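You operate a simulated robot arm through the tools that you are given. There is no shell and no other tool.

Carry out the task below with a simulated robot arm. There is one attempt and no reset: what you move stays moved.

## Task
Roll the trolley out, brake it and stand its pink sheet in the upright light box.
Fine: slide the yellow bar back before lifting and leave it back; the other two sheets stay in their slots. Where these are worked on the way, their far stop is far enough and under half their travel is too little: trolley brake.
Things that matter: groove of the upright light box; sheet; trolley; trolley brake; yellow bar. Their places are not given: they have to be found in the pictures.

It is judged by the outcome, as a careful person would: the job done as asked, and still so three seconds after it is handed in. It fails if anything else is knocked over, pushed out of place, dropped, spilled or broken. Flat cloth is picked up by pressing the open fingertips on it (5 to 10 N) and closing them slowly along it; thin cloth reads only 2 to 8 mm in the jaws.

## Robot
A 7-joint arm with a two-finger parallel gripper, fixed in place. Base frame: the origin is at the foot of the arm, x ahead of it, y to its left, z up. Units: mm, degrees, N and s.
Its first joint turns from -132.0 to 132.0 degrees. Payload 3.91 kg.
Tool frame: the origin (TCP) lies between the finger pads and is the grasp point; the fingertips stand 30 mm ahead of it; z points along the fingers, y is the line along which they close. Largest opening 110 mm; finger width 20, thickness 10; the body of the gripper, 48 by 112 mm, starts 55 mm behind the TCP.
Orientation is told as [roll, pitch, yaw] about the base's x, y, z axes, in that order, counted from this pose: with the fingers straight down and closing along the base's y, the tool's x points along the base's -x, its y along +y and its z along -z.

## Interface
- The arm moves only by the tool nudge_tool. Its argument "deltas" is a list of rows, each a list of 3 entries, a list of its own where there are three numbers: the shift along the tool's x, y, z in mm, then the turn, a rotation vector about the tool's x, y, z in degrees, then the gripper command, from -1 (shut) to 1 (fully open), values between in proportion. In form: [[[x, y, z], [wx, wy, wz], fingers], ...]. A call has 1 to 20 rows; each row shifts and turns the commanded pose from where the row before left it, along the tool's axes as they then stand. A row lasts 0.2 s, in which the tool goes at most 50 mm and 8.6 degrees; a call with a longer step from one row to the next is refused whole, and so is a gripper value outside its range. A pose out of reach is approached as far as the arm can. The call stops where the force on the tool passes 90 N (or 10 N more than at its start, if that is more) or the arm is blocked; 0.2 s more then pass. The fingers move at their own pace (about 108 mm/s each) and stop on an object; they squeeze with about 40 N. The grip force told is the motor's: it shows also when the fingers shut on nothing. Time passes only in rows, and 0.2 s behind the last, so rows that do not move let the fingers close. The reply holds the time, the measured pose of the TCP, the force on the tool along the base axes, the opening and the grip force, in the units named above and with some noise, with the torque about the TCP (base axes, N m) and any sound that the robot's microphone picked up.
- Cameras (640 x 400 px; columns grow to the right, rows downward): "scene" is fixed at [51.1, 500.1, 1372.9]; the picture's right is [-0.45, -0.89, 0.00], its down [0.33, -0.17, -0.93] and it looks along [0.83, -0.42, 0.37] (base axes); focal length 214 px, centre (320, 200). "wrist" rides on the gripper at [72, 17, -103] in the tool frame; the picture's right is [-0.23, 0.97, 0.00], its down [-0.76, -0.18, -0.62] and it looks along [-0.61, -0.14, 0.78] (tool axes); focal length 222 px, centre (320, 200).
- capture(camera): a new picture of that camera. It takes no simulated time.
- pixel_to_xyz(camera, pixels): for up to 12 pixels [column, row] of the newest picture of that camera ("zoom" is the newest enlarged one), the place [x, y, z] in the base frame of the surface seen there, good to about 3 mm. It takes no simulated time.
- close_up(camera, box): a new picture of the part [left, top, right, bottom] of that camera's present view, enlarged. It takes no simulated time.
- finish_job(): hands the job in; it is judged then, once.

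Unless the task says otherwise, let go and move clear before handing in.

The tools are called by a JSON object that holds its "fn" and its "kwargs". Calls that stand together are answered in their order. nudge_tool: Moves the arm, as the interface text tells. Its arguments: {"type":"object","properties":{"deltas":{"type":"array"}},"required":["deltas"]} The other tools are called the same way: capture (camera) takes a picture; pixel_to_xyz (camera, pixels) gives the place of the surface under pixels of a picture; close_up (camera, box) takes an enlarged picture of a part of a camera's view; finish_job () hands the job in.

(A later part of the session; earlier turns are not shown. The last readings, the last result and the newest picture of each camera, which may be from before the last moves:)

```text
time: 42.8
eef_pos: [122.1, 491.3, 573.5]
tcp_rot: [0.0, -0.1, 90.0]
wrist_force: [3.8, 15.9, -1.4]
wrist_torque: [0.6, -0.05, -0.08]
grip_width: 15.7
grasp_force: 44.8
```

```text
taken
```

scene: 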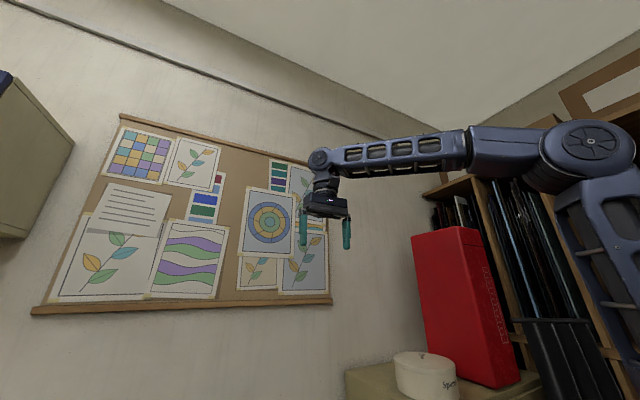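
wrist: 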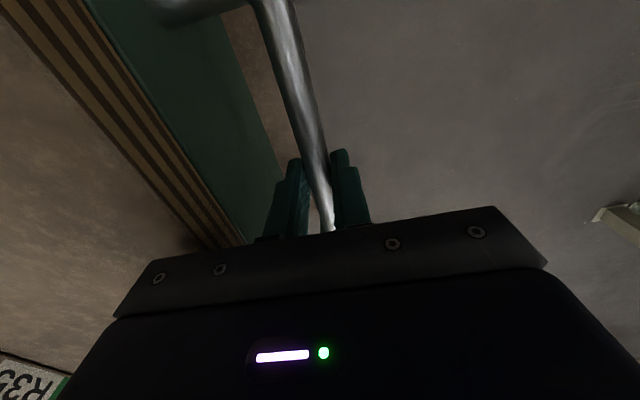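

About 282 mm out, which brings the rack clear of the bay. I'll release the handle, go up and over to the +y side of the brake lever, and look before pushing it to "On".

{"fn": "nudge_tool", "kwargs": {"deltas": [[[0, 0, 0], [0, 0, 0], -0.2], [[0, 0, 0], [0, 0, 0], -0.2], [[0, 0, -30], [0, 0, 0], -0.2], [[0, 0, -40], [0, 0, 0], -0.2], [[0, 0, -40], [0, 0, 0], -0.2], [[0, 0, -40], [0, 0, 0], -0.2], [[-30, 0, 0], [0, 0, 0], -0.2], [[-30, 0, 0], [0, 0, 0], 0.6], [[0, 0, 0], [0, 0, 0], 0.6]]}}

{"fn": "capture", "kwargs": {"camera": "wrist"}}

{"fn": "close_up", "kwargs": {"camera": "wrist", "box": [240, 80, 400, 180]}}

```text
time: 44.8
eef_pos: [123.0, 552.8, 724.8]
tcp_rot: [0.0, 0.0, 90.0]
wrist_force: [-0.1, -0.3, -0.9]
wrist_torque: [-0.03, -0.03, 0.01]
grip_width: 88.2
grasp_force: 0.1
```

```text
taken
```

wrist: 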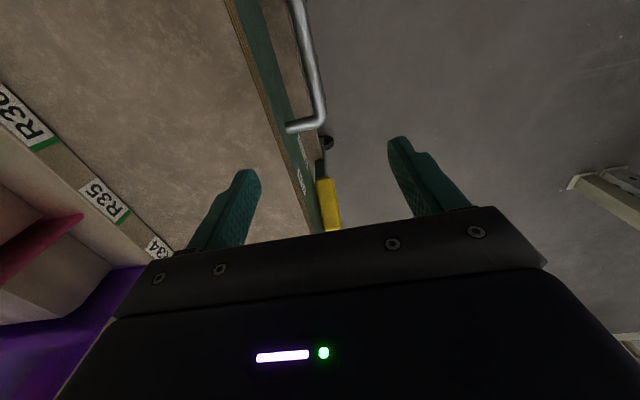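

```text
4.00 times, centred on (320, 130) of wrist
```

zoom: 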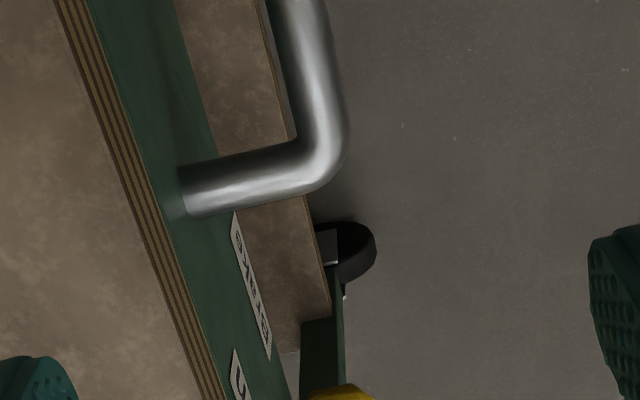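

{"fn": "pixel_to_xyz", "kwargs": {"camera": "wrist", "pixels": [[320, 185], [332, 205], [325, 220], [320, 200], [318, 165], [290, 190], [315, 200], [312, 60], [260, 80], [300, 225]]}}

{"fn": "nudge_tool", "kwargs": {"deltas": [[[-43, -4, 0], [0, 0, 0], -1], [[-43, -4, 0], [0, 0, 0], -1], [[-43, -4, 0], [0, 0, 0], -1], [[-43, -4, 0], [0, 0, 0], -1], [[-43, -4, 0], [0, 0, 0], -1], [[-43, -4, 0], [0, 0, 0], -1], [[0, 0, 0], [0, 0, 0], -1]]}}

```text
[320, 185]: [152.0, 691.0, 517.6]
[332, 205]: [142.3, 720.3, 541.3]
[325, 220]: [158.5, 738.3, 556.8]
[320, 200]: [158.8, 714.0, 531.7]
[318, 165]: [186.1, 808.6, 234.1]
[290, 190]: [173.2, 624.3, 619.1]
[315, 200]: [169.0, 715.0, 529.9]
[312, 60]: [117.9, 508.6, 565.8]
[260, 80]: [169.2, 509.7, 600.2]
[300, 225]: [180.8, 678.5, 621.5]
```

```text
time: 46.4
eef_pos: [147.2, 810.3, 726.3]
tcp_rot: [0.0, 0.0, 90.1]
wrist_force: [0.3, -0.3, 0.5]
wrist_torque: [-0.03, 0.0, -0.03]
grip_width: 0.0
grasp_force: 37.7
```

The front face is now at x≈169 and the lever is still at Off. I'll lower at y≈810 and push toward −y.

{"fn": "nudge_tool", "kwargs": {"deltas": [[[0, -1, 40], [0, 0, 0], -1], [[0, 0, 40], [0, 0, 0], -1], [[0, 0, 40], [0, 0, 0], -1], [[0, 0, 22], [0, 0, 0], -1], [[0, 0, 11], [0, 0, 0], -1], [[10, 0, 0], [0, 0, 0], -1], [[10, 0, 0], [0, 0, 0], -1]]}}

{"fn": "nudge_tool", "kwargs": {"deltas": [[[6, 0, 0], [0, 0, 0], -1], [[6, 0, 0], [0, 0, 0], -1], [[6, 0, 0], [0, 0, 0], -1], [[6, 0, 0], [0, 0, 0], -1], [[6, 0, 0], [0, 0, 0], -1], [[6, 0, 0], [0, 0, 0], -1], [[6, 0, 0], [0, 0, 0], -1]]}}

{"fn": "nudge_tool", "kwargs": {"deltas": [[[6, 0, 0], [0, 0, 0], -1], [[6, 0, 0], [0, 0, 0], -1], [[5, 0, 0], [0, 0, 0], -1], [[5, 0, 0], [0, 0, 0], -1], [[5, 0, 0], [0, 0, 0], -1]]}}

```text
time: 48.0
eef_pos: [147.4, 790.0, 571.2]
tcp_rot: [0.0, -0.1, 90.1]
wrist_force: [0.1, -0.2, -0.6]
wrist_torque: [0.05, 0.01, 0.0]
grip_width: 0.0
grasp_force: 37.4
```

```text
time: 49.6
eef_pos: [148.3, 754.4, 577.6]
tcp_rot: [-0.1, -0.8, 90.1]
wrist_force: [1.4, 40.8, 67.6]
wrist_torque: [-0.69, 0.09, -0.06]
grip_width: 0.0
grasp_force: 37.8
```

```text
time: 50.0
eef_pos: [147.7, 752.5, 579.7]
tcp_rot: [0.0, -1.0, 90.0]
wrist_force: [-0.9, 2.1, 6.3]
wrist_torque: [-0.04, 0.02, 0.0]
grip_width: 0.1
grasp_force: 37.6
stopped in row 2: the force on the tool passed its limit at 92 N (the readings are from after the stop); the commanded pose is now the measured one
```

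The finger met the lever's end face and jammed (force up and +y), so I need to push lower on it. I'll back off, rise, and turn to yaw 0 so the gripper body clears the deck edge and the tips can go lower.

{"fn": "nudge_tool", "kwargs": {"deltas": [[[-20, 0, 0], [0, 0, 0], -1], [[-30, 0, 0], [0, 1, 0], -1], [[0, 0, -40], [0, 0, 0], -1], [[0, 0, -40], [0, 0, 0], -1], [[0, 0, -20], [0, 0, 0], -1], [[0, 0, 0], [0, 0, 8.2], -1], [[0, 0, 0], [0, 0, 8.2], -1], [[0, 0, 0], [0, 0, 8.2], -1], [[0, 0, 0], [0, 0, 8.2], -1], [[0, 0, 0], [0, 0, 8.2], -1], [[0, 0, 0], [0, 0, 8.2], -1], [[0, 0, 0], [0, 0, 8.2], -1], [[0, 0, 0], [0, 0, 8.2], -1], [[0, 0, 0], [0, 0, 8.2], -1], [[0, 0, 0], [0, 0, 8.2], -1], [[0, 0, 0], [0, 0, 8], -1], [[0, 0, 0], [0, 0, 0], -1]]}}

{"fn": "capture", "kwargs": {"camera": "wrist"}}

```text
time: 53.6
eef_pos: [148.4, 802.5, 680.0]
tcp_rot: [-0.1, 0.0, -0.1]
wrist_force: [0.3, 0.2, 0.4]
wrist_torque: [-0.03, -0.02, 0.01]
grip_width: 0.0
grasp_force: 38.2
```

```text
taken
```

wrist: 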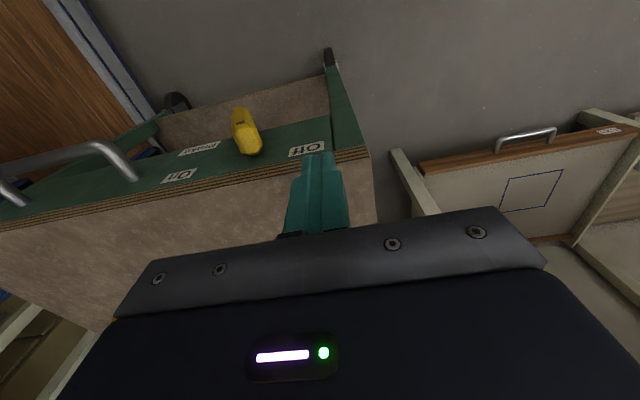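

{"fn": "close_up", "kwargs": {"camera": "wrist", "box": [160, 90, 352, 210]}}

{"fn": "pixel_to_xyz", "kwargs": {"camera": "wrist", "pixels": [[238, 115], [248, 130], [255, 148], [240, 150], [258, 140], [235, 135], [250, 153], [246, 112], [180, 176], [307, 150], [300, 165]]}}

```text
3.33 times, centred on (256, 150) of wrist
```

zoom: 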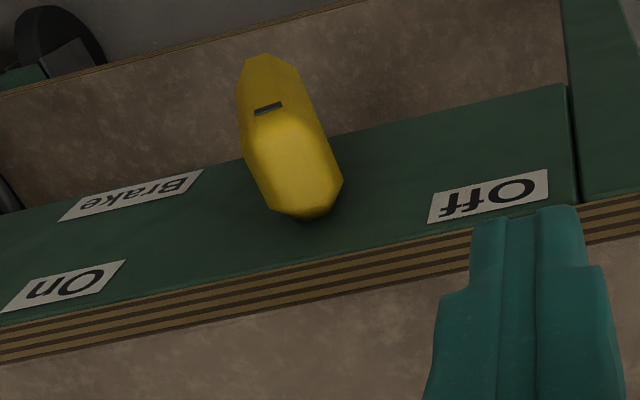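

```text
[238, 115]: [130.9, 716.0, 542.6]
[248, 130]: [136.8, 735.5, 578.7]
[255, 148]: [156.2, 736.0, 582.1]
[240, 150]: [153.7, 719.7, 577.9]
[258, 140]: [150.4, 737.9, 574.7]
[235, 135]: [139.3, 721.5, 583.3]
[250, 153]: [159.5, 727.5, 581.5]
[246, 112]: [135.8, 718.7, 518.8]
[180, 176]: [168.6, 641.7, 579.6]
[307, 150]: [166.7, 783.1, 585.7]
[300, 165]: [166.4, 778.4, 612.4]
```

The lever did move: its tip is now at about (y 729, z 582), roughly 17° past vertical on the Off side. I'll push again higher on its side, with tips at z≈560, in small steps.

{"fn": "nudge_tool", "kwargs": {"deltas": [[[0, 0, 40], [0, 0, 0], -1], [[0, 0, 30], [0, 0, 0], -1], [[0, 0, 19], [0, 0, 0], -1], [[0, -12, 0], [0, 0, 0], -1], [[0, -12, 0], [0, 0, 0], -1], [[0, -10, 0], [0, 0, 0], -1], [[0, -6, 0], [0, 0, 0], -1]]}}

{"fn": "nudge_tool", "kwargs": {"deltas": [[[0, -4, 0], [0, 0, 0], -1], [[0, -4, 0], [0, 0, 0], -1], [[0, -4, 0], [0, 0, 0], -1], [[0, -4, 0], [0, 0, 0], -1], [[0, -4, 0], [0, 0, 0], -1]]}}

{"fn": "close_up", "kwargs": {"camera": "wrist", "box": [160, 50, 416, 210]}}

```text
time: 55.2
eef_pos: [148.2, 762.0, 591.1]
tcp_rot: [-0.1, 0.0, -0.1]
wrist_force: [0.3, 0.7, 0.1]
wrist_torque: [-0.01, 0.0, 0.04]
grip_width: 0.0
grasp_force: 37.6
```

```text
time: 56.4
eef_pos: [148.6, 740.2, 592.5]
tcp_rot: [-0.2, -0.1, 0.0]
wrist_force: [0.0, 0.3, -0.3]
wrist_torque: [-0.04, 0.0, 0.03]
grip_width: 0.0
grasp_force: 37.5
```

```text
2.50 times, centred on (288, 130) of wrist
```

zoom: 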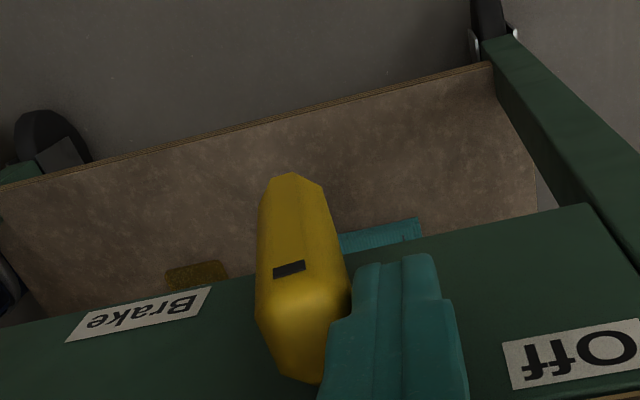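

It moves freely. I'll keep pushing toward On.

{"fn": "nudge_tool", "kwargs": {"deltas": [[[0, -5, 2], [0, 0, 0], -1], [[0, -5, 2], [0, 0, 0], -1], [[0, -5, 2], [0, 0, 0], -1], [[0, -5, 2], [0, 0, 0], -1], [[0, -5, 0], [0, 0, 0], -1]]}}

{"fn": "nudge_tool", "kwargs": {"deltas": [[[0, -4, 0], [0, 0, 0], -1], [[0, -4, 0], [0, 0, 0], -1], [[0, -4, 0], [0, 0, 0], -1], [[0, -4, 0], [0, 0, 0], -1], [[0, -4, 0], [0, 0, 0], -1]]}}

{"fn": "capture", "kwargs": {"camera": "wrist"}}

```text
time: 57.6
eef_pos: [149.1, 719.8, 587.8]
tcp_rot: [0.5, 0.0, 0.0]
wrist_force: [2.6, 24.2, 76.3]
wrist_torque: [0.64, -0.03, 0.06]
grip_width: 0.3
grasp_force: 37.8
```

```text
time: 58.5
eef_pos: [146.9, 709.5, 585.3]
tcp_rot: [0.8, -0.1, 0.2]
wrist_force: [-1.6, 12.4, 3.9]
wrist_torque: [0.32, 0.03, -0.01]
grip_width: 0.0
grasp_force: 37.3
stopped in row 4: the force on the tool passed its limit at 97 N (the readings are from after the stop); the commanded pose is now the measured one
```

```text
taken
```

wrist: 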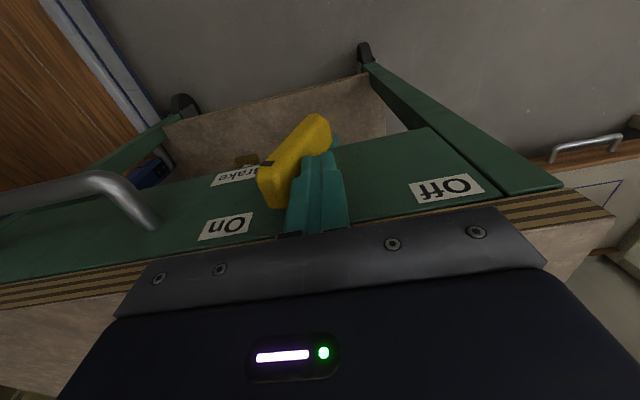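

{"fn": "close_up", "kwargs": {"camera": "wrist", "box": [200, 90, 360, 240]}}

{"fn": "pixel_to_xyz", "kwargs": {"camera": "wrist", "pixels": [[320, 117], [328, 128], [300, 140], [280, 190], [262, 180], [290, 180], [270, 203], [305, 155], [310, 125]]}}

```text
2.67 times, centred on (280, 165) of wrist
```

zoom: 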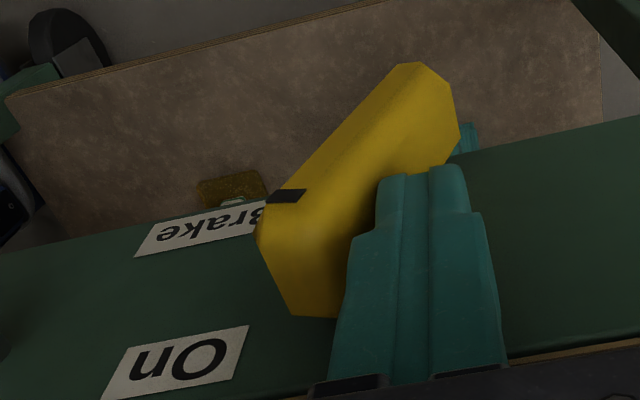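

```text
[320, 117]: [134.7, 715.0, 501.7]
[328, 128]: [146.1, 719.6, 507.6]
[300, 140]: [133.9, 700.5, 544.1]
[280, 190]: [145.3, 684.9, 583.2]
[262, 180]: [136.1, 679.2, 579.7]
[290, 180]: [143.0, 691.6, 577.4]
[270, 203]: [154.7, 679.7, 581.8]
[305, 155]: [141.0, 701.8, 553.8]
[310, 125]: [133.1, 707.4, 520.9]
```

The lever is at about −17° (tip y≈684, z≈583), and its tip seems to be catching under the step of my finger. I'll back off, raise slightly so only the fingertips engage, and push again.

{"fn": "nudge_tool", "kwargs": {"deltas": [[[0, 6, -3], [0.8, 0, 0], -1], [[0, 2, -9], [0, 0, 0], -1], [[0, 0, 0], [0, 0, 0], -1], [[0, -4, 0], [0, 0, 0], -1], [[0, -4, 0], [0, 0, 0], -1], [[0, -2, 0], [0, 0, 0], -1]]}}

{"fn": "nudge_tool", "kwargs": {"deltas": [[[0, -3, 0], [0, 0, 0], -1], [[0, -3, 0], [0, 0, 0], -1]]}}

{"fn": "nudge_tool", "kwargs": {"deltas": [[[0, -3, 0.5], [0, 0, 0], -1], [[0, -3, 0.5], [0, 0, 0], -1]]}}

{"fn": "close_up", "kwargs": {"camera": "wrist", "box": [200, 90, 360, 240]}}

```text
time: 59.9
eef_pos: [146.6, 706.7, 595.5]
tcp_rot: [-0.1, -0.2, 0.1]
wrist_force: [-1.2, 3.6, -1.2]
wrist_torque: [0.12, 0.0, -0.01]
grip_width: 0.0
grasp_force: 37.9
```

```text
time: 60.5
eef_pos: [146.0, 703.8, 597.3]
tcp_rot: [0.1, -0.2, 0.2]
wrist_force: [0.7, 58.5, -20.1]
wrist_torque: [1.89, -0.04, 0.0]
grip_width: 0.1
grasp_force: 37.1
```

```text
time: 61.2
eef_pos: [147.0, 704.9, 599.0]
tcp_rot: [1.1, -0.1, 0.1]
wrist_force: [0.7, 17.5, 0.2]
wrist_torque: [0.52, 0.01, 0.0]
grip_width: 0.0
grasp_force: 37.8
stopped in row 2: the force on the tool passed its limit at 91 N (the readings are from after the stop); the commanded pose is now the measured one
```

```text
2.67 times, centred on (280, 165) of wrist
```

zoom: 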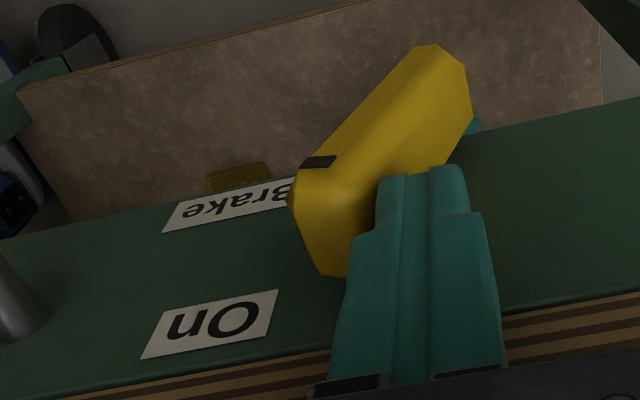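

A clean lateral resistance (91 N) at the same pose the lever had at the start suggests this is the On stop. I'll back off and measure it.

{"fn": "nudge_tool", "kwargs": {"deltas": [[[0, 20, 0], [1, 0, 0], -1], [[0, 40, -30], [0, 0, 0], -1], [[20, 20, -40], [0, 0, 0], -1], [[40, 0, -20], [0, 0, 0], -1], [[40, -20, 0], [0, 0, 0], -1], [[0, -20, 0], [0, 0, 0], -1]]}}

{"fn": "capture", "kwargs": {"camera": "wrist"}}

{"fn": "close_up", "kwargs": {"camera": "wrist", "box": [220, 90, 380, 190]}}

```text
time: 62.6
eef_pos: [46.8, 743.0, 688.9]
tcp_rot: [-0.2, 0.0, 0.0]
wrist_force: [0.4, 0.3, 0.2]
wrist_torque: [-0.03, -0.01, 0.05]
grip_width: 0.0
grasp_force: 37.6
```

```text
taken
```

wrist: 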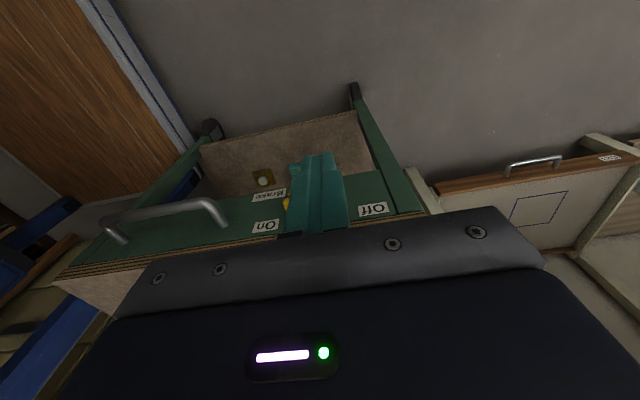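

```text
4.00 times, centred on (300, 140) of wrist
```

zoom: 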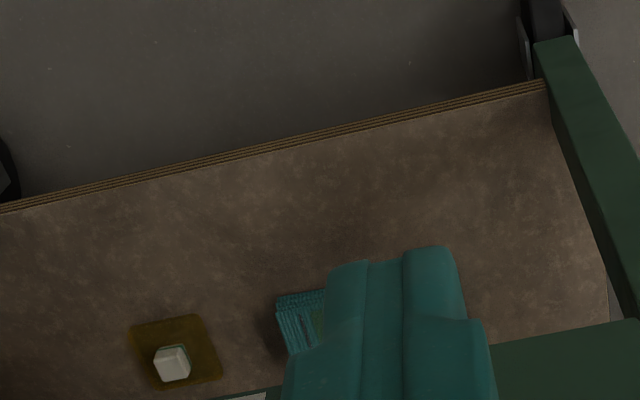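

Fingers block the view; I'll shift sideways so the lever is visible.

{"fn": "nudge_tool", "kwargs": {"deltas": [[[0, 30, 0], [0, 0, 0], -1], [[0, 30, 0], [0, 0, 0], -1], [[0, 20, 0], [0, 0, 0], -1]]}}

{"fn": "capture", "kwargs": {"camera": "wrist"}}

{"fn": "close_up", "kwargs": {"camera": "wrist", "box": [160, 130, 320, 230]}}

```text
time: 63.4
eef_pos: [46.4, 822.5, 687.3]
tcp_rot: [-0.2, -0.1, 0.1]
wrist_force: [-0.5, 0.9, 0.3]
wrist_torque: [-0.01, 0.0, 0.01]
grip_width: 0.0
grasp_force: 37.8
```

```text
taken
```

wrist: 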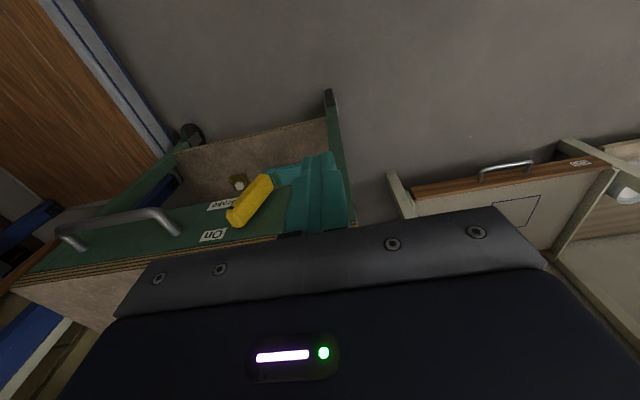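

```text
4.00 times, centred on (240, 180) of wrist
```

zoom: 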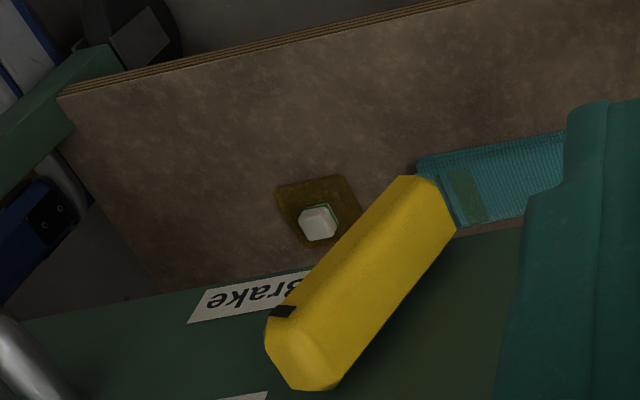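

{"fn": "pixel_to_xyz", "kwargs": {"camera": "zoom", "pixels": [[400, 190], [430, 190], [360, 270], [300, 350], [280, 340], [320, 380], [440, 230], [290, 365], [350, 230], [320, 220], [490, 190]]}}

```text
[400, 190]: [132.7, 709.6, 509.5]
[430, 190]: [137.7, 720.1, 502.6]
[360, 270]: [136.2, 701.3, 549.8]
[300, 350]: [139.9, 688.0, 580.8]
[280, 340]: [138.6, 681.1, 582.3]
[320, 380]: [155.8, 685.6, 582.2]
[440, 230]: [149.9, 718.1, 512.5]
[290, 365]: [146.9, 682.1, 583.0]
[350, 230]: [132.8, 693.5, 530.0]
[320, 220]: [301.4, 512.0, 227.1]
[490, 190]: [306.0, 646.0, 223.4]
```

The lever is back at its full On pose (tip y≈685, z≈583), the same pose that held the trolley at the start. Now I'll rise for a good look at the yellow bar and sheets.

{"fn": "nudge_tool", "kwargs": {"deltas": [[[0, 0, -45], [0, 0, 0], 0], [[0, 0, -45], [0, 0, 0], 0], [[0, 0, -45], [0, 0, 0], 0], [[0, 0, -45], [0, 0, 0], 0], [[-25, -25, -25], [0, 0, 0], 0], [[-25, -25, -25], [0, 0, 0], 0], [[-25, -25, -25], [0, 0, 0], 0], [[-25, -30, -25], [0, 0, 0], 0], [[-25, -30, -25], [0, 0, 0], 0], [[-25, -30, -25], [0, 0, 0], 0], [[0, -30, -25], [0, 0, 0], 0], [[0, -25, -20], [0, 0, 0], 0]]}}

{"fn": "capture", "kwargs": {"camera": "wrist"}}

```text
time: 66.0
eef_pos: [197.7, 604.2, 1062.8]
tcp_rot: [-0.2, -0.2, 0.1]
wrist_force: [1.1, 0.9, 0.3]
wrist_torque: [-0.02, 0.03, 0.01]
grip_width: 55.2
grasp_force: 0.1
```

```text
taken
```

wrist: 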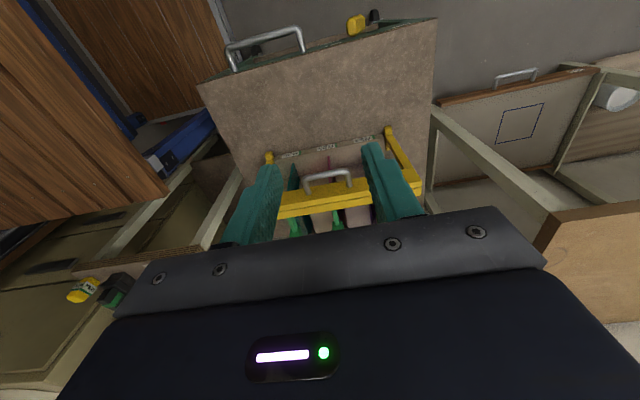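

{"fn": "nudge_tool", "kwargs": {"deltas": [[[-40, 0, -20], [0, 0, 0], 1], [[-40, 0, -20], [0, 0, 0], 1], [[-40, 0, -20], [0, 0, 0], 1], [[-30, 0, -20], [0, 0, 0], 1], [[0, 0, 0], [0, 8, 0], 1], [[0, 0, 0], [0, 8, 0], 1], [[0, 0, 0], [0, 8, 0], 1]]}}

{"fn": "capture", "kwargs": {"camera": "wrist"}}

{"fn": "close_up", "kwargs": {"camera": "wrist", "box": [230, 110, 420, 230]}}

```text
time: 67.6
eef_pos: [345.0, 605.3, 1143.4]
tcp_rot: [-0.2, 24.0, 0.0]
wrist_force: [-0.6, 0.2, -0.1]
wrist_torque: [-0.02, -0.06, 0.02]
grip_width: 109.9
grasp_force: 0.0
```

```text
taken
```

wrist: 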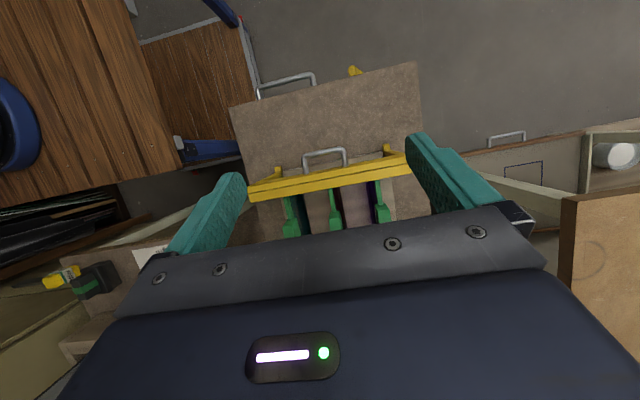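

```text
3.33 times, centred on (325, 170) of wrist
```

zoom: 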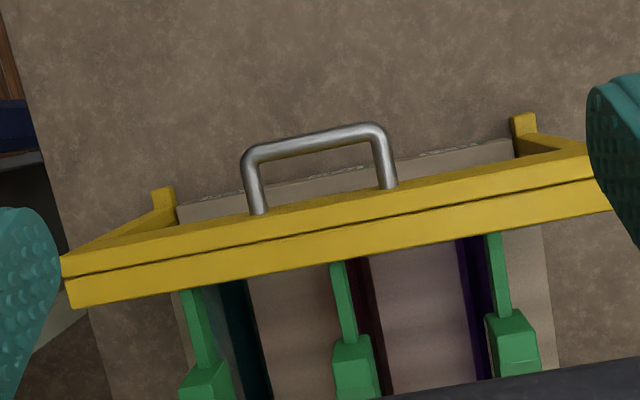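

{"fn": "pixel_to_xyz", "kwargs": {"camera": "zoom", "pixels": [[310, 145], [255, 190], [385, 165], [300, 215], [300, 235], [300, 255], [300, 268], [340, 275], [350, 330], [355, 355], [195, 310], [500, 260]]}}

{"fn": "pixel_to_xyz", "kwargs": {"camera": "zoom", "pixels": [[350, 345], [360, 345], [375, 360], [335, 360], [520, 350], [205, 380], [525, 120], [160, 200], [100, 290], [280, 320], [385, 300], [345, 300]]}}

```text
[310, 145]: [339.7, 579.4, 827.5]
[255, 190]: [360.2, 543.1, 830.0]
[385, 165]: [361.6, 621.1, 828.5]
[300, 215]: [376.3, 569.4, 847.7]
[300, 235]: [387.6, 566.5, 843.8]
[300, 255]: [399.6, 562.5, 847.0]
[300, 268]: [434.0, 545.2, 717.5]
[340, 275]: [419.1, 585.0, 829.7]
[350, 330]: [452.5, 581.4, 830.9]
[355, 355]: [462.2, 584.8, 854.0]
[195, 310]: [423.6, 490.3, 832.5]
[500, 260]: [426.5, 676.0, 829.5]
```

```text
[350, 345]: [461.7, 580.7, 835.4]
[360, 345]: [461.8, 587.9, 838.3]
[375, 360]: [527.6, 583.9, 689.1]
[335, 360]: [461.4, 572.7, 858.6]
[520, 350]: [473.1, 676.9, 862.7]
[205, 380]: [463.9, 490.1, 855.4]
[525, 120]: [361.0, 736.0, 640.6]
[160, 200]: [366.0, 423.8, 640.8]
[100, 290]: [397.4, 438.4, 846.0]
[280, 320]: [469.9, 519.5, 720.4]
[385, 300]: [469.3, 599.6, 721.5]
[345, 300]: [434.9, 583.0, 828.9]
```

The bar spans x≈366–408 at z≈847, covering the front ends of the sheets. Its U-handle grip bar is at x≈339, z≈820, y≈550–615. I'll straighten up, yaw 90° and come above the handle.

{"fn": "nudge_tool", "kwargs": {"deltas": [[[0, 0, 0], [0, -8, 0], 0], [[0, 0, 0], [0, -8, 0], 0], [[0, 0, 0], [0, -8, 0], 0], [[0, 0, 0], [0, 0, -8.2], 0], [[0, 0, 0], [0, 0, -8.2], 0], [[0, 0, 0], [0, 0, -8.2], 0], [[0, 0, 0], [0, 0, -8.2], 0], [[0, 0, 0], [0, 0, -8.2], 0], [[0, 0, 0], [0, 0, -8.2], 0], [[0, 0, 0], [0, 0, -8.2], 0], [[0, 0, 0], [0, 0, -8.2], 0], [[0, 0, 0], [0, 0, -8.2], 0], [[0, 0, 0], [0, 0, -8.2], 0], [[0, 0, 0], [0, 0, -8], 0], [[8, 2, 40], [0, 0, 0], 0], [[8, 2, 40], [0, 0, 0], 0], [[7, 3, 40], [0, 0, 0], 0], [[0, 0, 40], [0, 0, 0], 0], [[0, 0, 30], [0, 0, 0], 0]]}}

{"fn": "capture", "kwargs": {"camera": "wrist"}}

```text
time: 71.6
eef_pos: [340.0, 580.5, 954.7]
tcp_rot: [-0.2, 0.2, 90.1]
wrist_force: [-1.0, 0.2, -0.1]
wrist_torque: [0.04, -0.05, 0.03]
grip_width: 55.0
grasp_force: 0.0
```

```text
taken
```

wrist: 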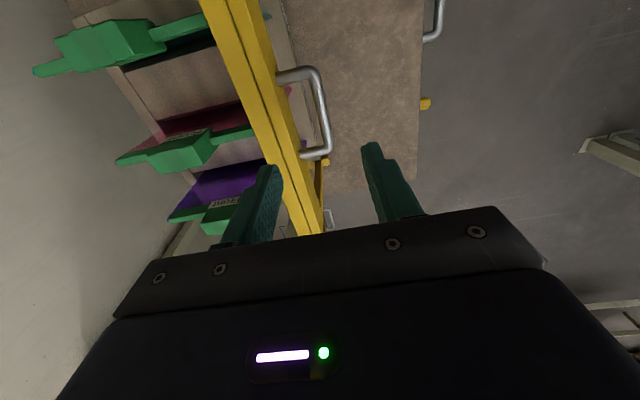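

{"fn": "close_up", "kwargs": {"camera": "wrist", "box": [220, 40, 380, 190]}}

{"fn": "pixel_to_xyz", "kwargs": {"camera": "wrist", "pixels": [[317, 85], [322, 110], [326, 130], [330, 130], [290, 77], [305, 70], [276, 100], [290, 130], [302, 140], [310, 155]]}}

{"fn": "close_up", "kwargs": {"camera": "wrist", "box": [20, 0, 276, 200]}}

{"fn": "pixel_to_xyz", "kwargs": {"camera": "wrist", "pixels": [[150, 160], [180, 150], [205, 140], [120, 160], [240, 132], [215, 122], [70, 45], [120, 40], [150, 35], [220, 200], [165, 130], [180, 165]]}}

```text
2.67 times, centred on (300, 115) of wrist
```

zoom: 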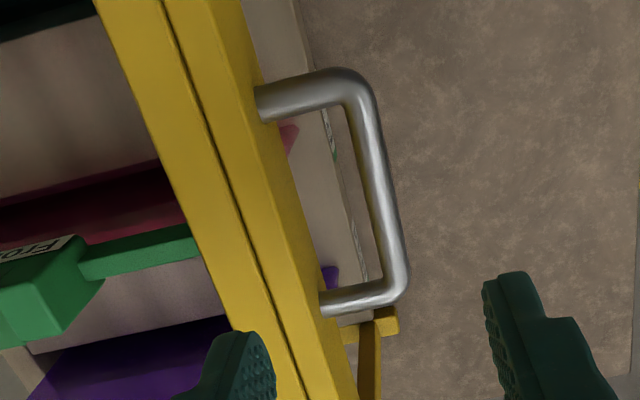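

```text
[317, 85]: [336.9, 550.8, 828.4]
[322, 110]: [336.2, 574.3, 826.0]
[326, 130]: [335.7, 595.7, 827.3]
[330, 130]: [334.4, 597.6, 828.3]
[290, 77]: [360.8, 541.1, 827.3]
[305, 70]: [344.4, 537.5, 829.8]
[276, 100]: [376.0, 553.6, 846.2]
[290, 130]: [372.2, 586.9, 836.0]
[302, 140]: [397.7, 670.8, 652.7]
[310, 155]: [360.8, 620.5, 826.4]
```

```text
2.00 times, centred on (148, 100) of wrist
```

zoom: 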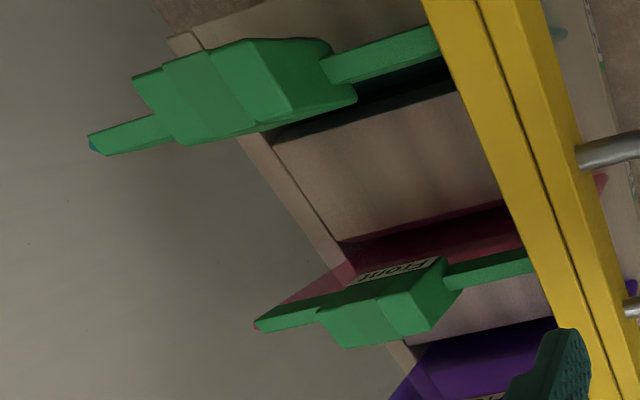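

```text
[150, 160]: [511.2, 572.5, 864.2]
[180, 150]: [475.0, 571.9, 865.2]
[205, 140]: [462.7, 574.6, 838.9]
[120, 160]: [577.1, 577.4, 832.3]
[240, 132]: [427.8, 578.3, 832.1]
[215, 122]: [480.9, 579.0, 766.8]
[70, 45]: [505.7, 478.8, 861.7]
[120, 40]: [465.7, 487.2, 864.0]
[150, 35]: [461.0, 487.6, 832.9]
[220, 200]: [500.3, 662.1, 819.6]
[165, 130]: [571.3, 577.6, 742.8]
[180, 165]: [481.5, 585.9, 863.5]
```

The grip bar's centre is at x≈336, with the yellow bar's edge at x≈370. I'll lower with a 24 mm opening, close, and pull gently toward −x.

{"fn": "nudge_tool", "kwargs": {"deltas": [[[0, 3.5, 0], [0, 0, 0], -0.564], [[0, 0, 30], [0, 0, 0], -0.564], [[0, 0, 30], [0, 0, 0], -0.564], [[0, 0, 25], [0, 0, 0], -0.564], [[0, 0, 15], [0, 0, 0], -0.564], [[0, 0, 10], [0, 0, 0], -0.564], [[0, 0, 8], [0, 0, 0], -0.564], [[0, 0, 0], [0, 0, 0], -0.564]]}}

{"fn": "nudge_tool", "kwargs": {"deltas": [[[0, 0, 0], [0, 0, 0], -1], [[0, 0, 0], [0, 0, 0], -1], [[0, 0, 0], [0, 0, 0], -1]]}}

{"fn": "capture", "kwargs": {"camera": "wrist"}}

```text
time: 73.4
eef_pos: [335.0, 580.2, 835.9]
tcp_rot: [-0.1, 0.2, 90.0]
wrist_force: [-0.2, 0.3, -0.1]
wrist_torque: [-0.02, 0.0, 0.0]
grip_width: 23.9
grasp_force: 0.0
```

```text
time: 74.2
eef_pos: [335.5, 580.1, 837.7]
tcp_rot: [-0.1, 0.2, 90.1]
wrist_force: [2.8, -0.4, -4.2]
wrist_torque: [0.26, -0.03, -0.13]
grip_width: 11.8
grasp_force: 45.1
```

```text
taken
```

wrist: 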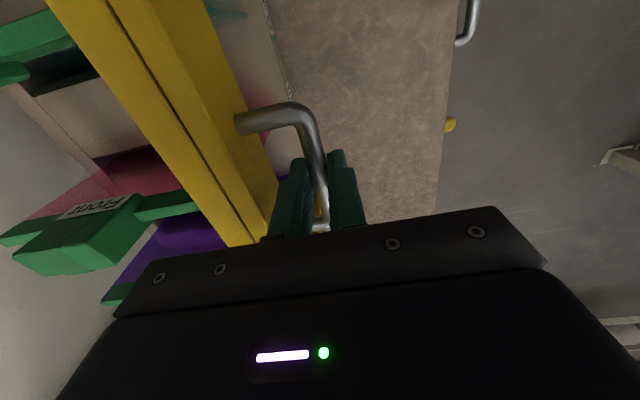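

The handle is gripped (11.8 mm). Pulling slowly toward −x.

{"fn": "nudge_tool", "kwargs": {"deltas": [[[0, 2, 0], [0, 0, 0], -1], [[0, 2, 0], [0, 0, 0], -1], [[0, 3, 0], [0, 0, 0], -1], [[0, 3, 0], [0, 0, 0], -1]]}}

{"fn": "capture", "kwargs": {"camera": "wrist"}}

```text
time: 75.2
eef_pos: [327.0, 581.4, 837.2]
tcp_rot: [-0.1, 0.2, 90.0]
wrist_force: [1.2, -2.8, -7.3]
wrist_torque: [0.78, 0.0, -0.13]
grip_width: 11.7
grasp_force: 45.3
```

```text
taken
```

wrist: 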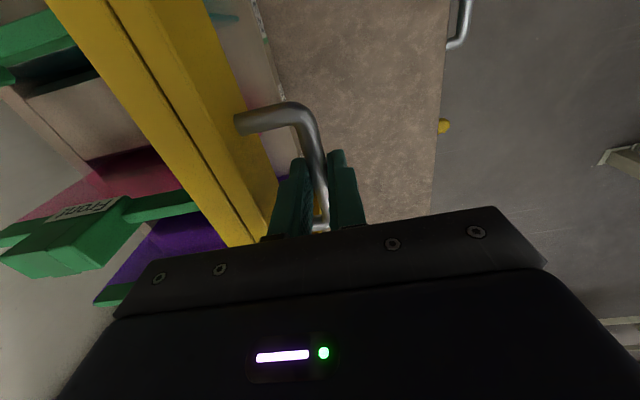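

The bar slides with little force while the trolley stays. I'll continue until its stop.

{"fn": "nudge_tool", "kwargs": {"deltas": [[[0, 5, 0], [0, 0, 0], -1], [[0, 5, 0], [0, 0, 0], -1], [[0, 5, 0], [0, 0, 0], -1], [[0, 5, 0], [0, 0, 0], -1], [[0, 5, 0], [0, 0, 0], -1], [[0, 5, 0], [0, 0, 0], -1], [[0, 5, 0], [0, 0, 0], -1], [[0, 5, 0], [0, 0, 0], -1]]}}

{"fn": "capture", "kwargs": {"camera": "wrist"}}

```text
time: 77.0
eef_pos: [287.0, 579.7, 836.8]
tcp_rot: [-0.1, 0.2, 90.2]
wrist_force: [0.4, -7.1, -6.5]
wrist_torque: [-0.93, 0.0, -0.12]
grip_width: 11.9
grasp_force: 45.0
```

```text
taken
```

wrist: 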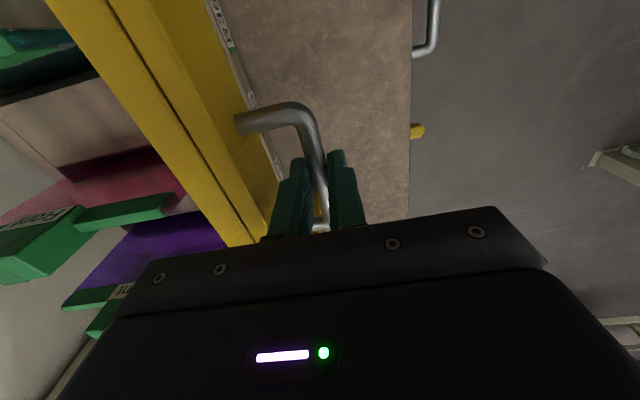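

{"fn": "nudge_tool", "kwargs": {"deltas": [[[0, 5, 0], [0, 0, 0], -1], [[0, 5, 0], [0, 0, 0], -1], [[0, 5, 0], [0, 0, 0], -1], [[0, 5, 0], [0, 0, 0], -1], [[0, 5, 0], [0, 0, 0], -1], [[0, 5, 0], [0, 0, 0], -1], [[0, 5, 0], [0, 0, 0], -1], [[0, 5, 0], [0, 0, 0], -1]]}}

{"fn": "capture", "kwargs": {"camera": "wrist"}}

```text
time: 78.1
eef_pos: [277.8, 579.5, 835.9]
tcp_rot: [-0.6, 0.1, 89.5]
wrist_force: [13.8, 5.7, -15.1]
wrist_torque: [0.81, -0.08, 0.63]
grip_width: 11.9
grasp_force: 44.9
stopped in row 5: the force on the tool passed its limit at 93 N (the readings are from after the stop); the commanded pose is now the measured one
```

```text
taken
```

wrist: 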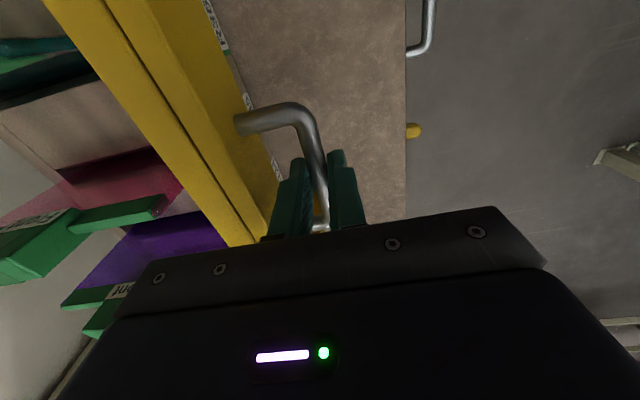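

The bar reached its back stop (about 58 mm travel) and the braked trolley held. I'll release, rise, and turn back to yaw 0 to look at the pink sheet.

{"fn": "nudge_tool", "kwargs": {"deltas": [[[0, 0, 0], [0, 0, 0], -0.564], [[0, 0, 0], [0, 0, 0], -0.564], [[0, 0, -20], [0, 0, 0], -0.564], [[0, 0, -40], [-0.6, 0, 0], -0.564], [[0, 0, -40], [0, 0, 0], -0.564], [[0, 0, -40], [0, 0, 0], 1], [[0, 0, -40], [0, 0, 0], 1], [[20, -40, 0], [0, 0, 0], 1], [[20, -40, 0], [0, 0, 0], 1], [[20, -40, 0], [0, 0, 0], 1], [[0, -30, 0], [0, 0, 0], 1], [[0, 0, 0], [0, 0, 0], 1]]}}

{"fn": "capture", "kwargs": {"camera": "wrist"}}

```text
time: 80.7
eef_pos: [423.7, 521.0, 1018.0]
tcp_rot: [0.0, 0.1, 89.7]
wrist_force: [0.1, 1.2, 0.4]
wrist_torque: [0.0, 0.01, 0.04]
grip_width: 109.8
grasp_force: 0.0
```

```text
taken
```

wrist: 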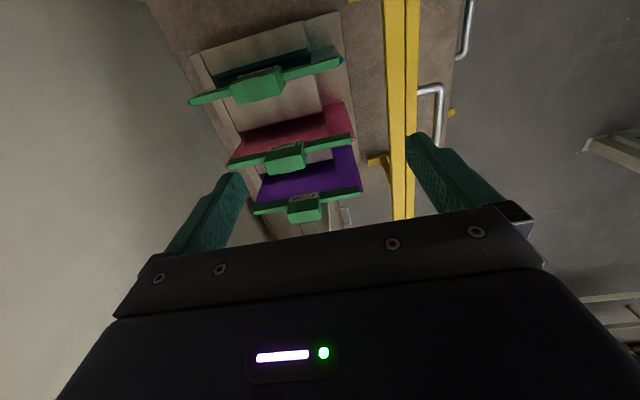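

Excellent view of the three sheets, with pink in the middle at about (287,155). Zooming in to measure it.

{"fn": "close_up", "kwargs": {"camera": "wrist", "box": [180, 60, 372, 180]}}

{"fn": "pixel_to_xyz", "kwargs": {"camera": "zoom", "pixels": [[160, 350], [570, 250], [300, 345], [420, 335], [350, 320], [350, 300], [350, 345], [400, 300], [300, 305], [530, 145], [190, 290], [250, 240]]}}

{"fn": "pixel_to_xyz", "kwargs": {"camera": "zoom", "pixels": [[545, 190], [500, 160], [460, 180], [350, 230], [300, 240], [220, 250], [330, 140], [430, 120], [100, 60], [520, 80], [440, 380], [555, 320]]}}

```text
3.33 times, centred on (276, 120) of wrist
```

zoom: 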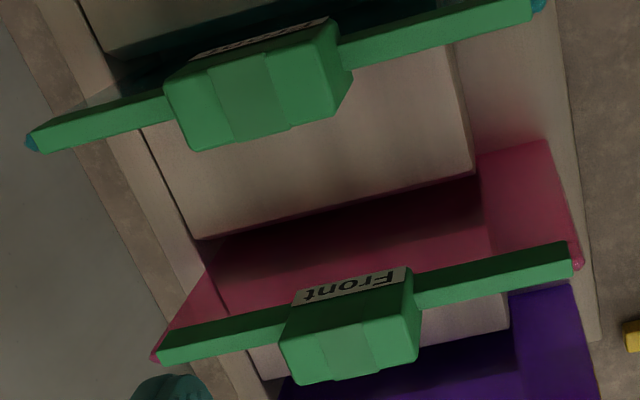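

```text
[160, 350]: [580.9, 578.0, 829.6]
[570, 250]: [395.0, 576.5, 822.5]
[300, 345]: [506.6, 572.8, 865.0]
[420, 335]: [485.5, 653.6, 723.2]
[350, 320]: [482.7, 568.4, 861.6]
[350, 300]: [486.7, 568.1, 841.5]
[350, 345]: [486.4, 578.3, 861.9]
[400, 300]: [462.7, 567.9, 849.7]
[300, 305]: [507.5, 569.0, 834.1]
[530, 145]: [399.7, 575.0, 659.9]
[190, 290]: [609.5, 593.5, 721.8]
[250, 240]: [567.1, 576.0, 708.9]
```

```text
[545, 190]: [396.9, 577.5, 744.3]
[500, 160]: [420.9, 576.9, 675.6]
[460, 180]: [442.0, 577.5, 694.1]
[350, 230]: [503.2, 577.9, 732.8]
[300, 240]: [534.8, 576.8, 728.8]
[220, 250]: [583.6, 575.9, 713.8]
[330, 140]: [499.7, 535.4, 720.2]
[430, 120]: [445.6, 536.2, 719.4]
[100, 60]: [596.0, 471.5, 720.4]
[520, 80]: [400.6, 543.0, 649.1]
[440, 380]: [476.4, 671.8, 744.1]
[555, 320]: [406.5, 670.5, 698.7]
```

The pink sheet spans x≈391–582 at y≈577, with z from about 649 to 832. Its green grip block is at x 460–512, y 568–588, z 834–865, with "Front" on the −y side. Before lifting, I'll inspect the light-box groove from above.

{"fn": "nudge_tool", "kwargs": {"deltas": [[[0, 0, -20], [0, 0, 8.2], 1], [[0, 0, -20], [0, 0, 8.2], 1], [[0, 0, -20], [0, 0, 8.2], 1], [[0, 0, -20], [0, 0, 8.2], 1], [[0, 0, -20], [0, 0, 8.2], 1], [[0, 0, -20], [0, 0, 8.2], 1], [[0, 0, -20], [0, 0, 8.2], 1], [[0, 0, -20], [0, 0, 8.2], 1], [[0, 0, -20], [0, 0, 8.2], 1], [[0, 0, -20], [0, 0, 8.2], 1], [[0, 0, -20], [0, 0, 7.7], 1]]}}

{"fn": "nudge_tool", "kwargs": {"deltas": [[[-19.8, -39.8, 3], [0, 0, 0], 1], [[-19.8, -39.8, 3], [0, 0, 0], 1], [[-19.8, -39.8, 3], [0, 0, 0], 1], [[-19.8, -39.8, 3], [0, 0, 0], 1], [[-19.8, -39.8, 3], [0, 0, 0], 1], [[-19.8, -39.8, 3], [0, 0, 0], 1], [[-19.8, -39.8, 3], [0, 0, 0], 1], [[-19.8, -39.8, 3], [0, 0, 0], 1], [[-19.8, -39.8, 3], [0, 0, 0], 1], [[-19.8, -39.8, 3], [0, 0, 0], 1], [[-19.8, -39.8, 3], [0, 0, 0], 1], [[0, 0, 0], [0, 8, 0], 1], [[0, 0, 0], [0, 8, 0], 1], [[0, 0, 0], [0, 8, 0], 1], [[0, 0, 0], [0, 8, 0], 1], [[0, 0, 0], [0, 6, 0], 1]]}}

{"fn": "capture", "kwargs": {"camera": "wrist"}}

```text
time: 83.1
eef_pos: [424.4, 519.4, 1237.1]
tcp_rot: [-0.1, 0.0, -0.3]
wrist_force: [0.1, 0.0, -0.3]
wrist_torque: [-0.01, 0.01, 0.0]
grip_width: 110.1
grasp_force: 0.0
```

```text
time: 86.5
eef_pos: [640.5, 80.9, 1205.4]
tcp_rot: [0.0, 37.9, -0.2]
wrist_force: [-0.2, -0.4, -0.2]
wrist_torque: [0.01, -0.06, 0.01]
grip_width: 110.3
grasp_force: 0.0
```

```text
taken
```

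wrist: 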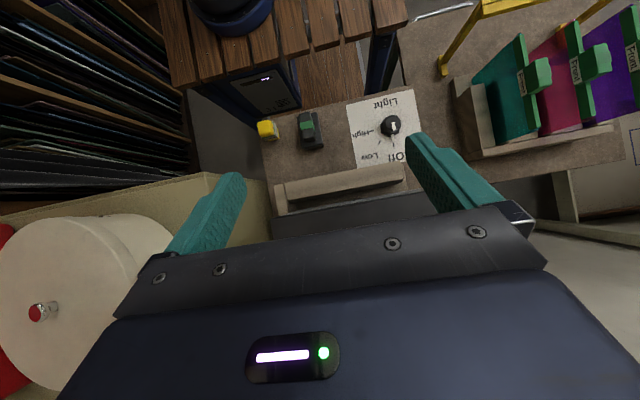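

{"fn": "nudge_tool", "kwargs": {"deltas": [[[-24, 0, -18], [0, 0, 0], 1], [[-24, 0, -18], [0, 0, 0], 1], [[0, 0, 0], [0, 0, 0], 1]]}}

{"fn": "capture", "kwargs": {"camera": "wrist"}}

{"fn": "close_up", "kwargs": {"camera": "wrist", "box": [240, 100, 440, 225]}}

```text
time: 87.3
eef_pos: [701.0, 80.1, 1204.3]
tcp_rot: [-0.1, 38.0, -0.1]
wrist_force: [0.0, -0.1, -0.3]
wrist_torque: [-0.05, 0.01, 0.03]
grip_width: 109.8
grasp_force: 0.1
```

```text
taken
```

wrist: 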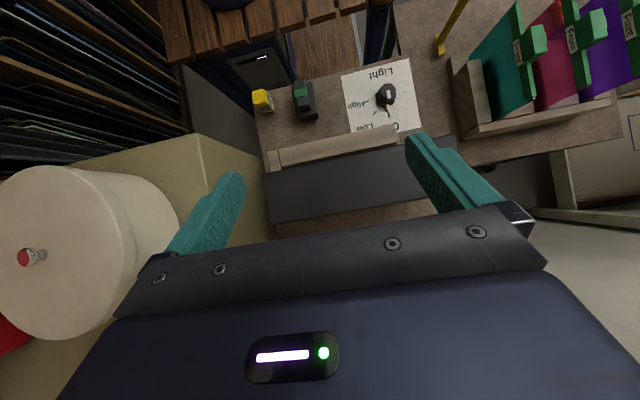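

```text
3.20 times, centred on (340, 162) of wrist
```

zoom: 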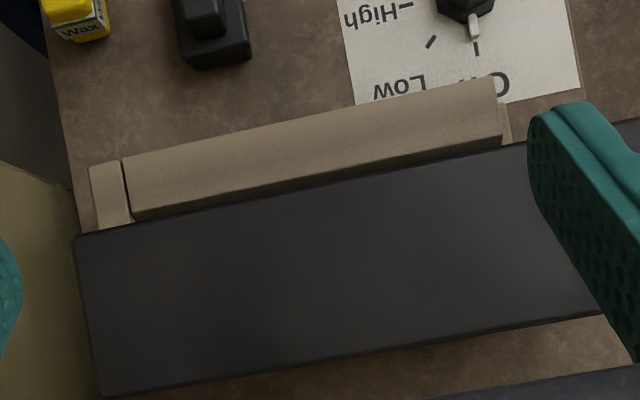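

I need the camera directly over the groove with the nadir higher in the picture. I'll reduce tilt to 20° and shift a little.

{"fn": "nudge_tool", "kwargs": {"deltas": [[[0, 0, 0], [0, -8, 0], 1], [[0, 0, 0], [0, -8, 0], 1], [[21, 8, 5], [0, -2, 0], 1], [[0, 0, 0], [0, 0, 0], 1]]}}

{"fn": "capture", "kwargs": {"camera": "wrist"}}

{"fn": "close_up", "kwargs": {"camera": "wrist", "box": [230, 60, 422, 180]}}

```text
time: 88.3
eef_pos: [679.4, 89.1, 1206.7]
tcp_rot: [-0.1, 20.0, -0.2]
wrist_force: [0.0, 0.1, -0.7]
wrist_torque: [-0.02, 0.01, 0.0]
grip_width: 110.3
grasp_force: 0.0
```

```text
taken
```

wrist: 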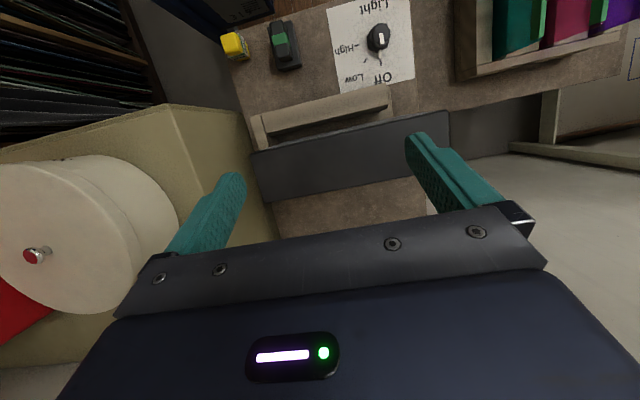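

```text
3.33 times, centred on (326, 120) of wrist
```

zoom: 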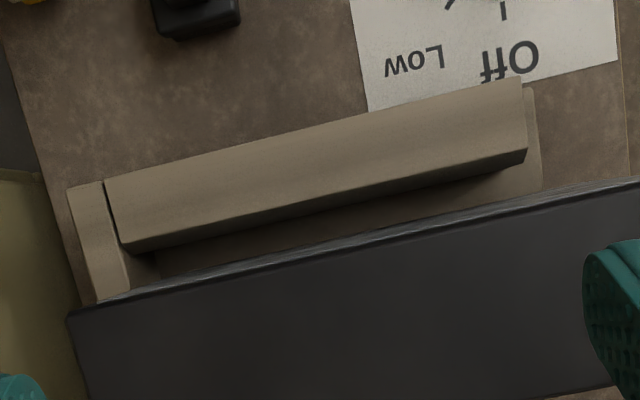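

Now the groove is visible between the rail and the dark panel. I'll measure the floor and edges.

{"fn": "pixel_to_xyz", "kwargs": {"camera": "zoom", "pixels": [[170, 260], [200, 255], [260, 240], [330, 225], [400, 205], [470, 190], [520, 175], [530, 120], [300, 200], [300, 205], [400, 180], [520, 150]]}}

{"fn": "pixel_to_xyz", "kwargs": {"camera": "zoom", "pixels": [[90, 230], [105, 290], [120, 270], [140, 265], [125, 245], [150, 215], [300, 262], [300, 275], [400, 236], [400, 245], [540, 170], [75, 200]]}}

{"fn": "close_up", "kwargs": {"camera": "wrist", "box": [246, 110, 326, 160]}}

```text
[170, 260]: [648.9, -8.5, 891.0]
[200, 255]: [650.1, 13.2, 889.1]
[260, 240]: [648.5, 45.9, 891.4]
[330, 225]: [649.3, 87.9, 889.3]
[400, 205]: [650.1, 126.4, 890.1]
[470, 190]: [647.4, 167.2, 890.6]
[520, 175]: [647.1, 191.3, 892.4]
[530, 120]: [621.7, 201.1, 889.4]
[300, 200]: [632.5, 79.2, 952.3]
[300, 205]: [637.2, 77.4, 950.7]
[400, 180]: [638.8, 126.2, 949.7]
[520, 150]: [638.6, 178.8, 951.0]
```

```text
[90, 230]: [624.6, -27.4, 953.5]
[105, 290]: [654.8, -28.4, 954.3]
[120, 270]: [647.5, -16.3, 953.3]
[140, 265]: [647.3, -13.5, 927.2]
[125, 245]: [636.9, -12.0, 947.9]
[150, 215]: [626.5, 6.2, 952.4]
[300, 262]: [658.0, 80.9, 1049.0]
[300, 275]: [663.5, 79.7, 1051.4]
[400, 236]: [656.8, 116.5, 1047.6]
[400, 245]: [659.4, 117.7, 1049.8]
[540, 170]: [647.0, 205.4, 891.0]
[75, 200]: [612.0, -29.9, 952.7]
```

```text
8.00 times, centred on (286, 135) of wrist
```

zoom: 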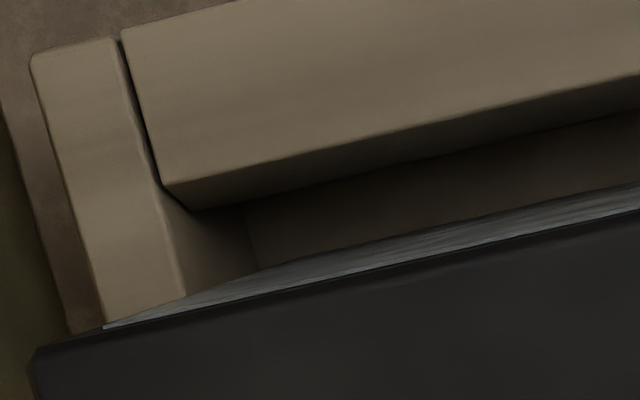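

Groove floor is at z≈890, x≈639–656, with an end wall at y≈−13 and the floor ending at y≈207. The panel top is z≈1050 and the rail top z≈952. Sheet centre target: x≈649, y≈97. Now I'll go back above the pink sheet's grip block with yaw 0.

{"fn": "nudge_tool", "kwargs": {"deltas": [[[0, 0, 0], [0, -8, 0], 0.1], [[0, 0, 0], [0, -8, 0], 0.1], [[0, 0, 0], [0, -4, 0], 0.1], [[16.1, 40.7, 0], [0, 0, 0], 0.1], [[16.1, 40.7, 0], [0, 0, 0], 0.1], [[16.1, 40.7, 0], [0, 0, 0], 0.1], [[16.1, 40.7, 0], [0, 0, 0], 0.1], [[16.1, 40.7, 0], [0, 0, 0], 0.1], [[16.1, 40.7, 0], [0, 0, 0], 0.1], [[16.1, 40.7, 0], [0, 0, 0], 0.1], [[16.1, 40.7, 0], [0, 0, 0], 0.1], [[16.1, 40.7, 0], [0, 0, 0], 0.1], [[16.1, 40.7, 0], [0, 0, 0], 0.1], [[16.1, 40.7, 0], [0, 0, 0], 0.1], [[16.1, 40.7, 0], [0, 0, 0], 0.1], [[0, 0, 40], [0, 0, 0], 0.1], [[0, 0, 40], [0, 0, 0], 0.1], [[0, 0, 40], [0, 0, 0], 0.1], [[0, 0, 40], [0, 0, 0], 0.1], [[0, 0, 40], [0, 0, 0], 0.1]]}}

{"fn": "capture", "kwargs": {"camera": "wrist"}}

```text
time: 92.5
eef_pos: [487.8, 577.9, 1005.3]
tcp_rot: [-0.1, -0.1, -0.2]
wrist_force: [-0.7, -0.3, 1.1]
wrist_torque: [0.02, 0.01, 0.0]
grip_width: 60.6
grasp_force: 0.1
```

```text
taken
```

wrist: 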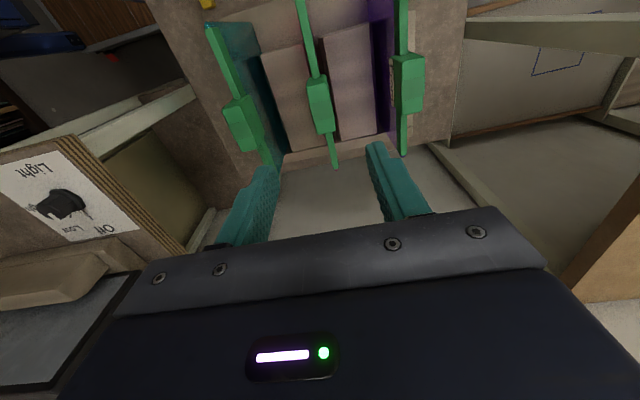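

{"fn": "close_up", "kwargs": {"camera": "wrist", "box": [260, 20, 388, 180]}}

{"fn": "pixel_to_xyz", "kwargs": {"camera": "wrist", "pixels": [[309, 80], [325, 78], [311, 95], [330, 93], [320, 85], [316, 132], [330, 129], [323, 115], [335, 167], [302, 10], [328, 140], [312, 60]]}}

```text
2.50 times, centred on (324, 100) of wrist
```

zoom: 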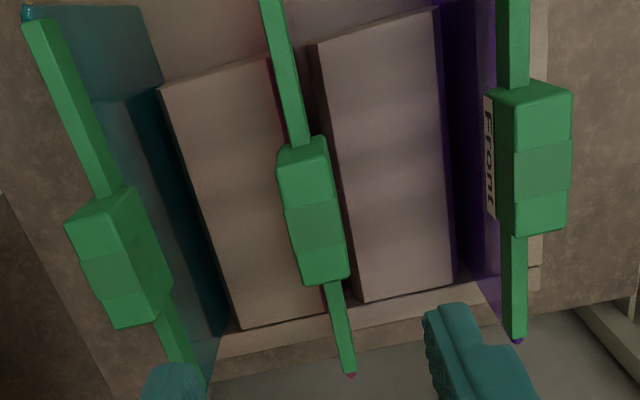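

```text
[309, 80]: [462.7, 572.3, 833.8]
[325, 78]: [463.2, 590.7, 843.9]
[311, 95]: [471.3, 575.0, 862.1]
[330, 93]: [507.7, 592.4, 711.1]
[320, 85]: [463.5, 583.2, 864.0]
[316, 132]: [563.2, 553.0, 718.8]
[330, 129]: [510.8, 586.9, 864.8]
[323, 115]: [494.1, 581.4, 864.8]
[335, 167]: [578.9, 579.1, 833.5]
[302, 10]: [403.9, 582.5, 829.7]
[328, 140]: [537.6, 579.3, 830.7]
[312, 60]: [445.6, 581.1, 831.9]
```

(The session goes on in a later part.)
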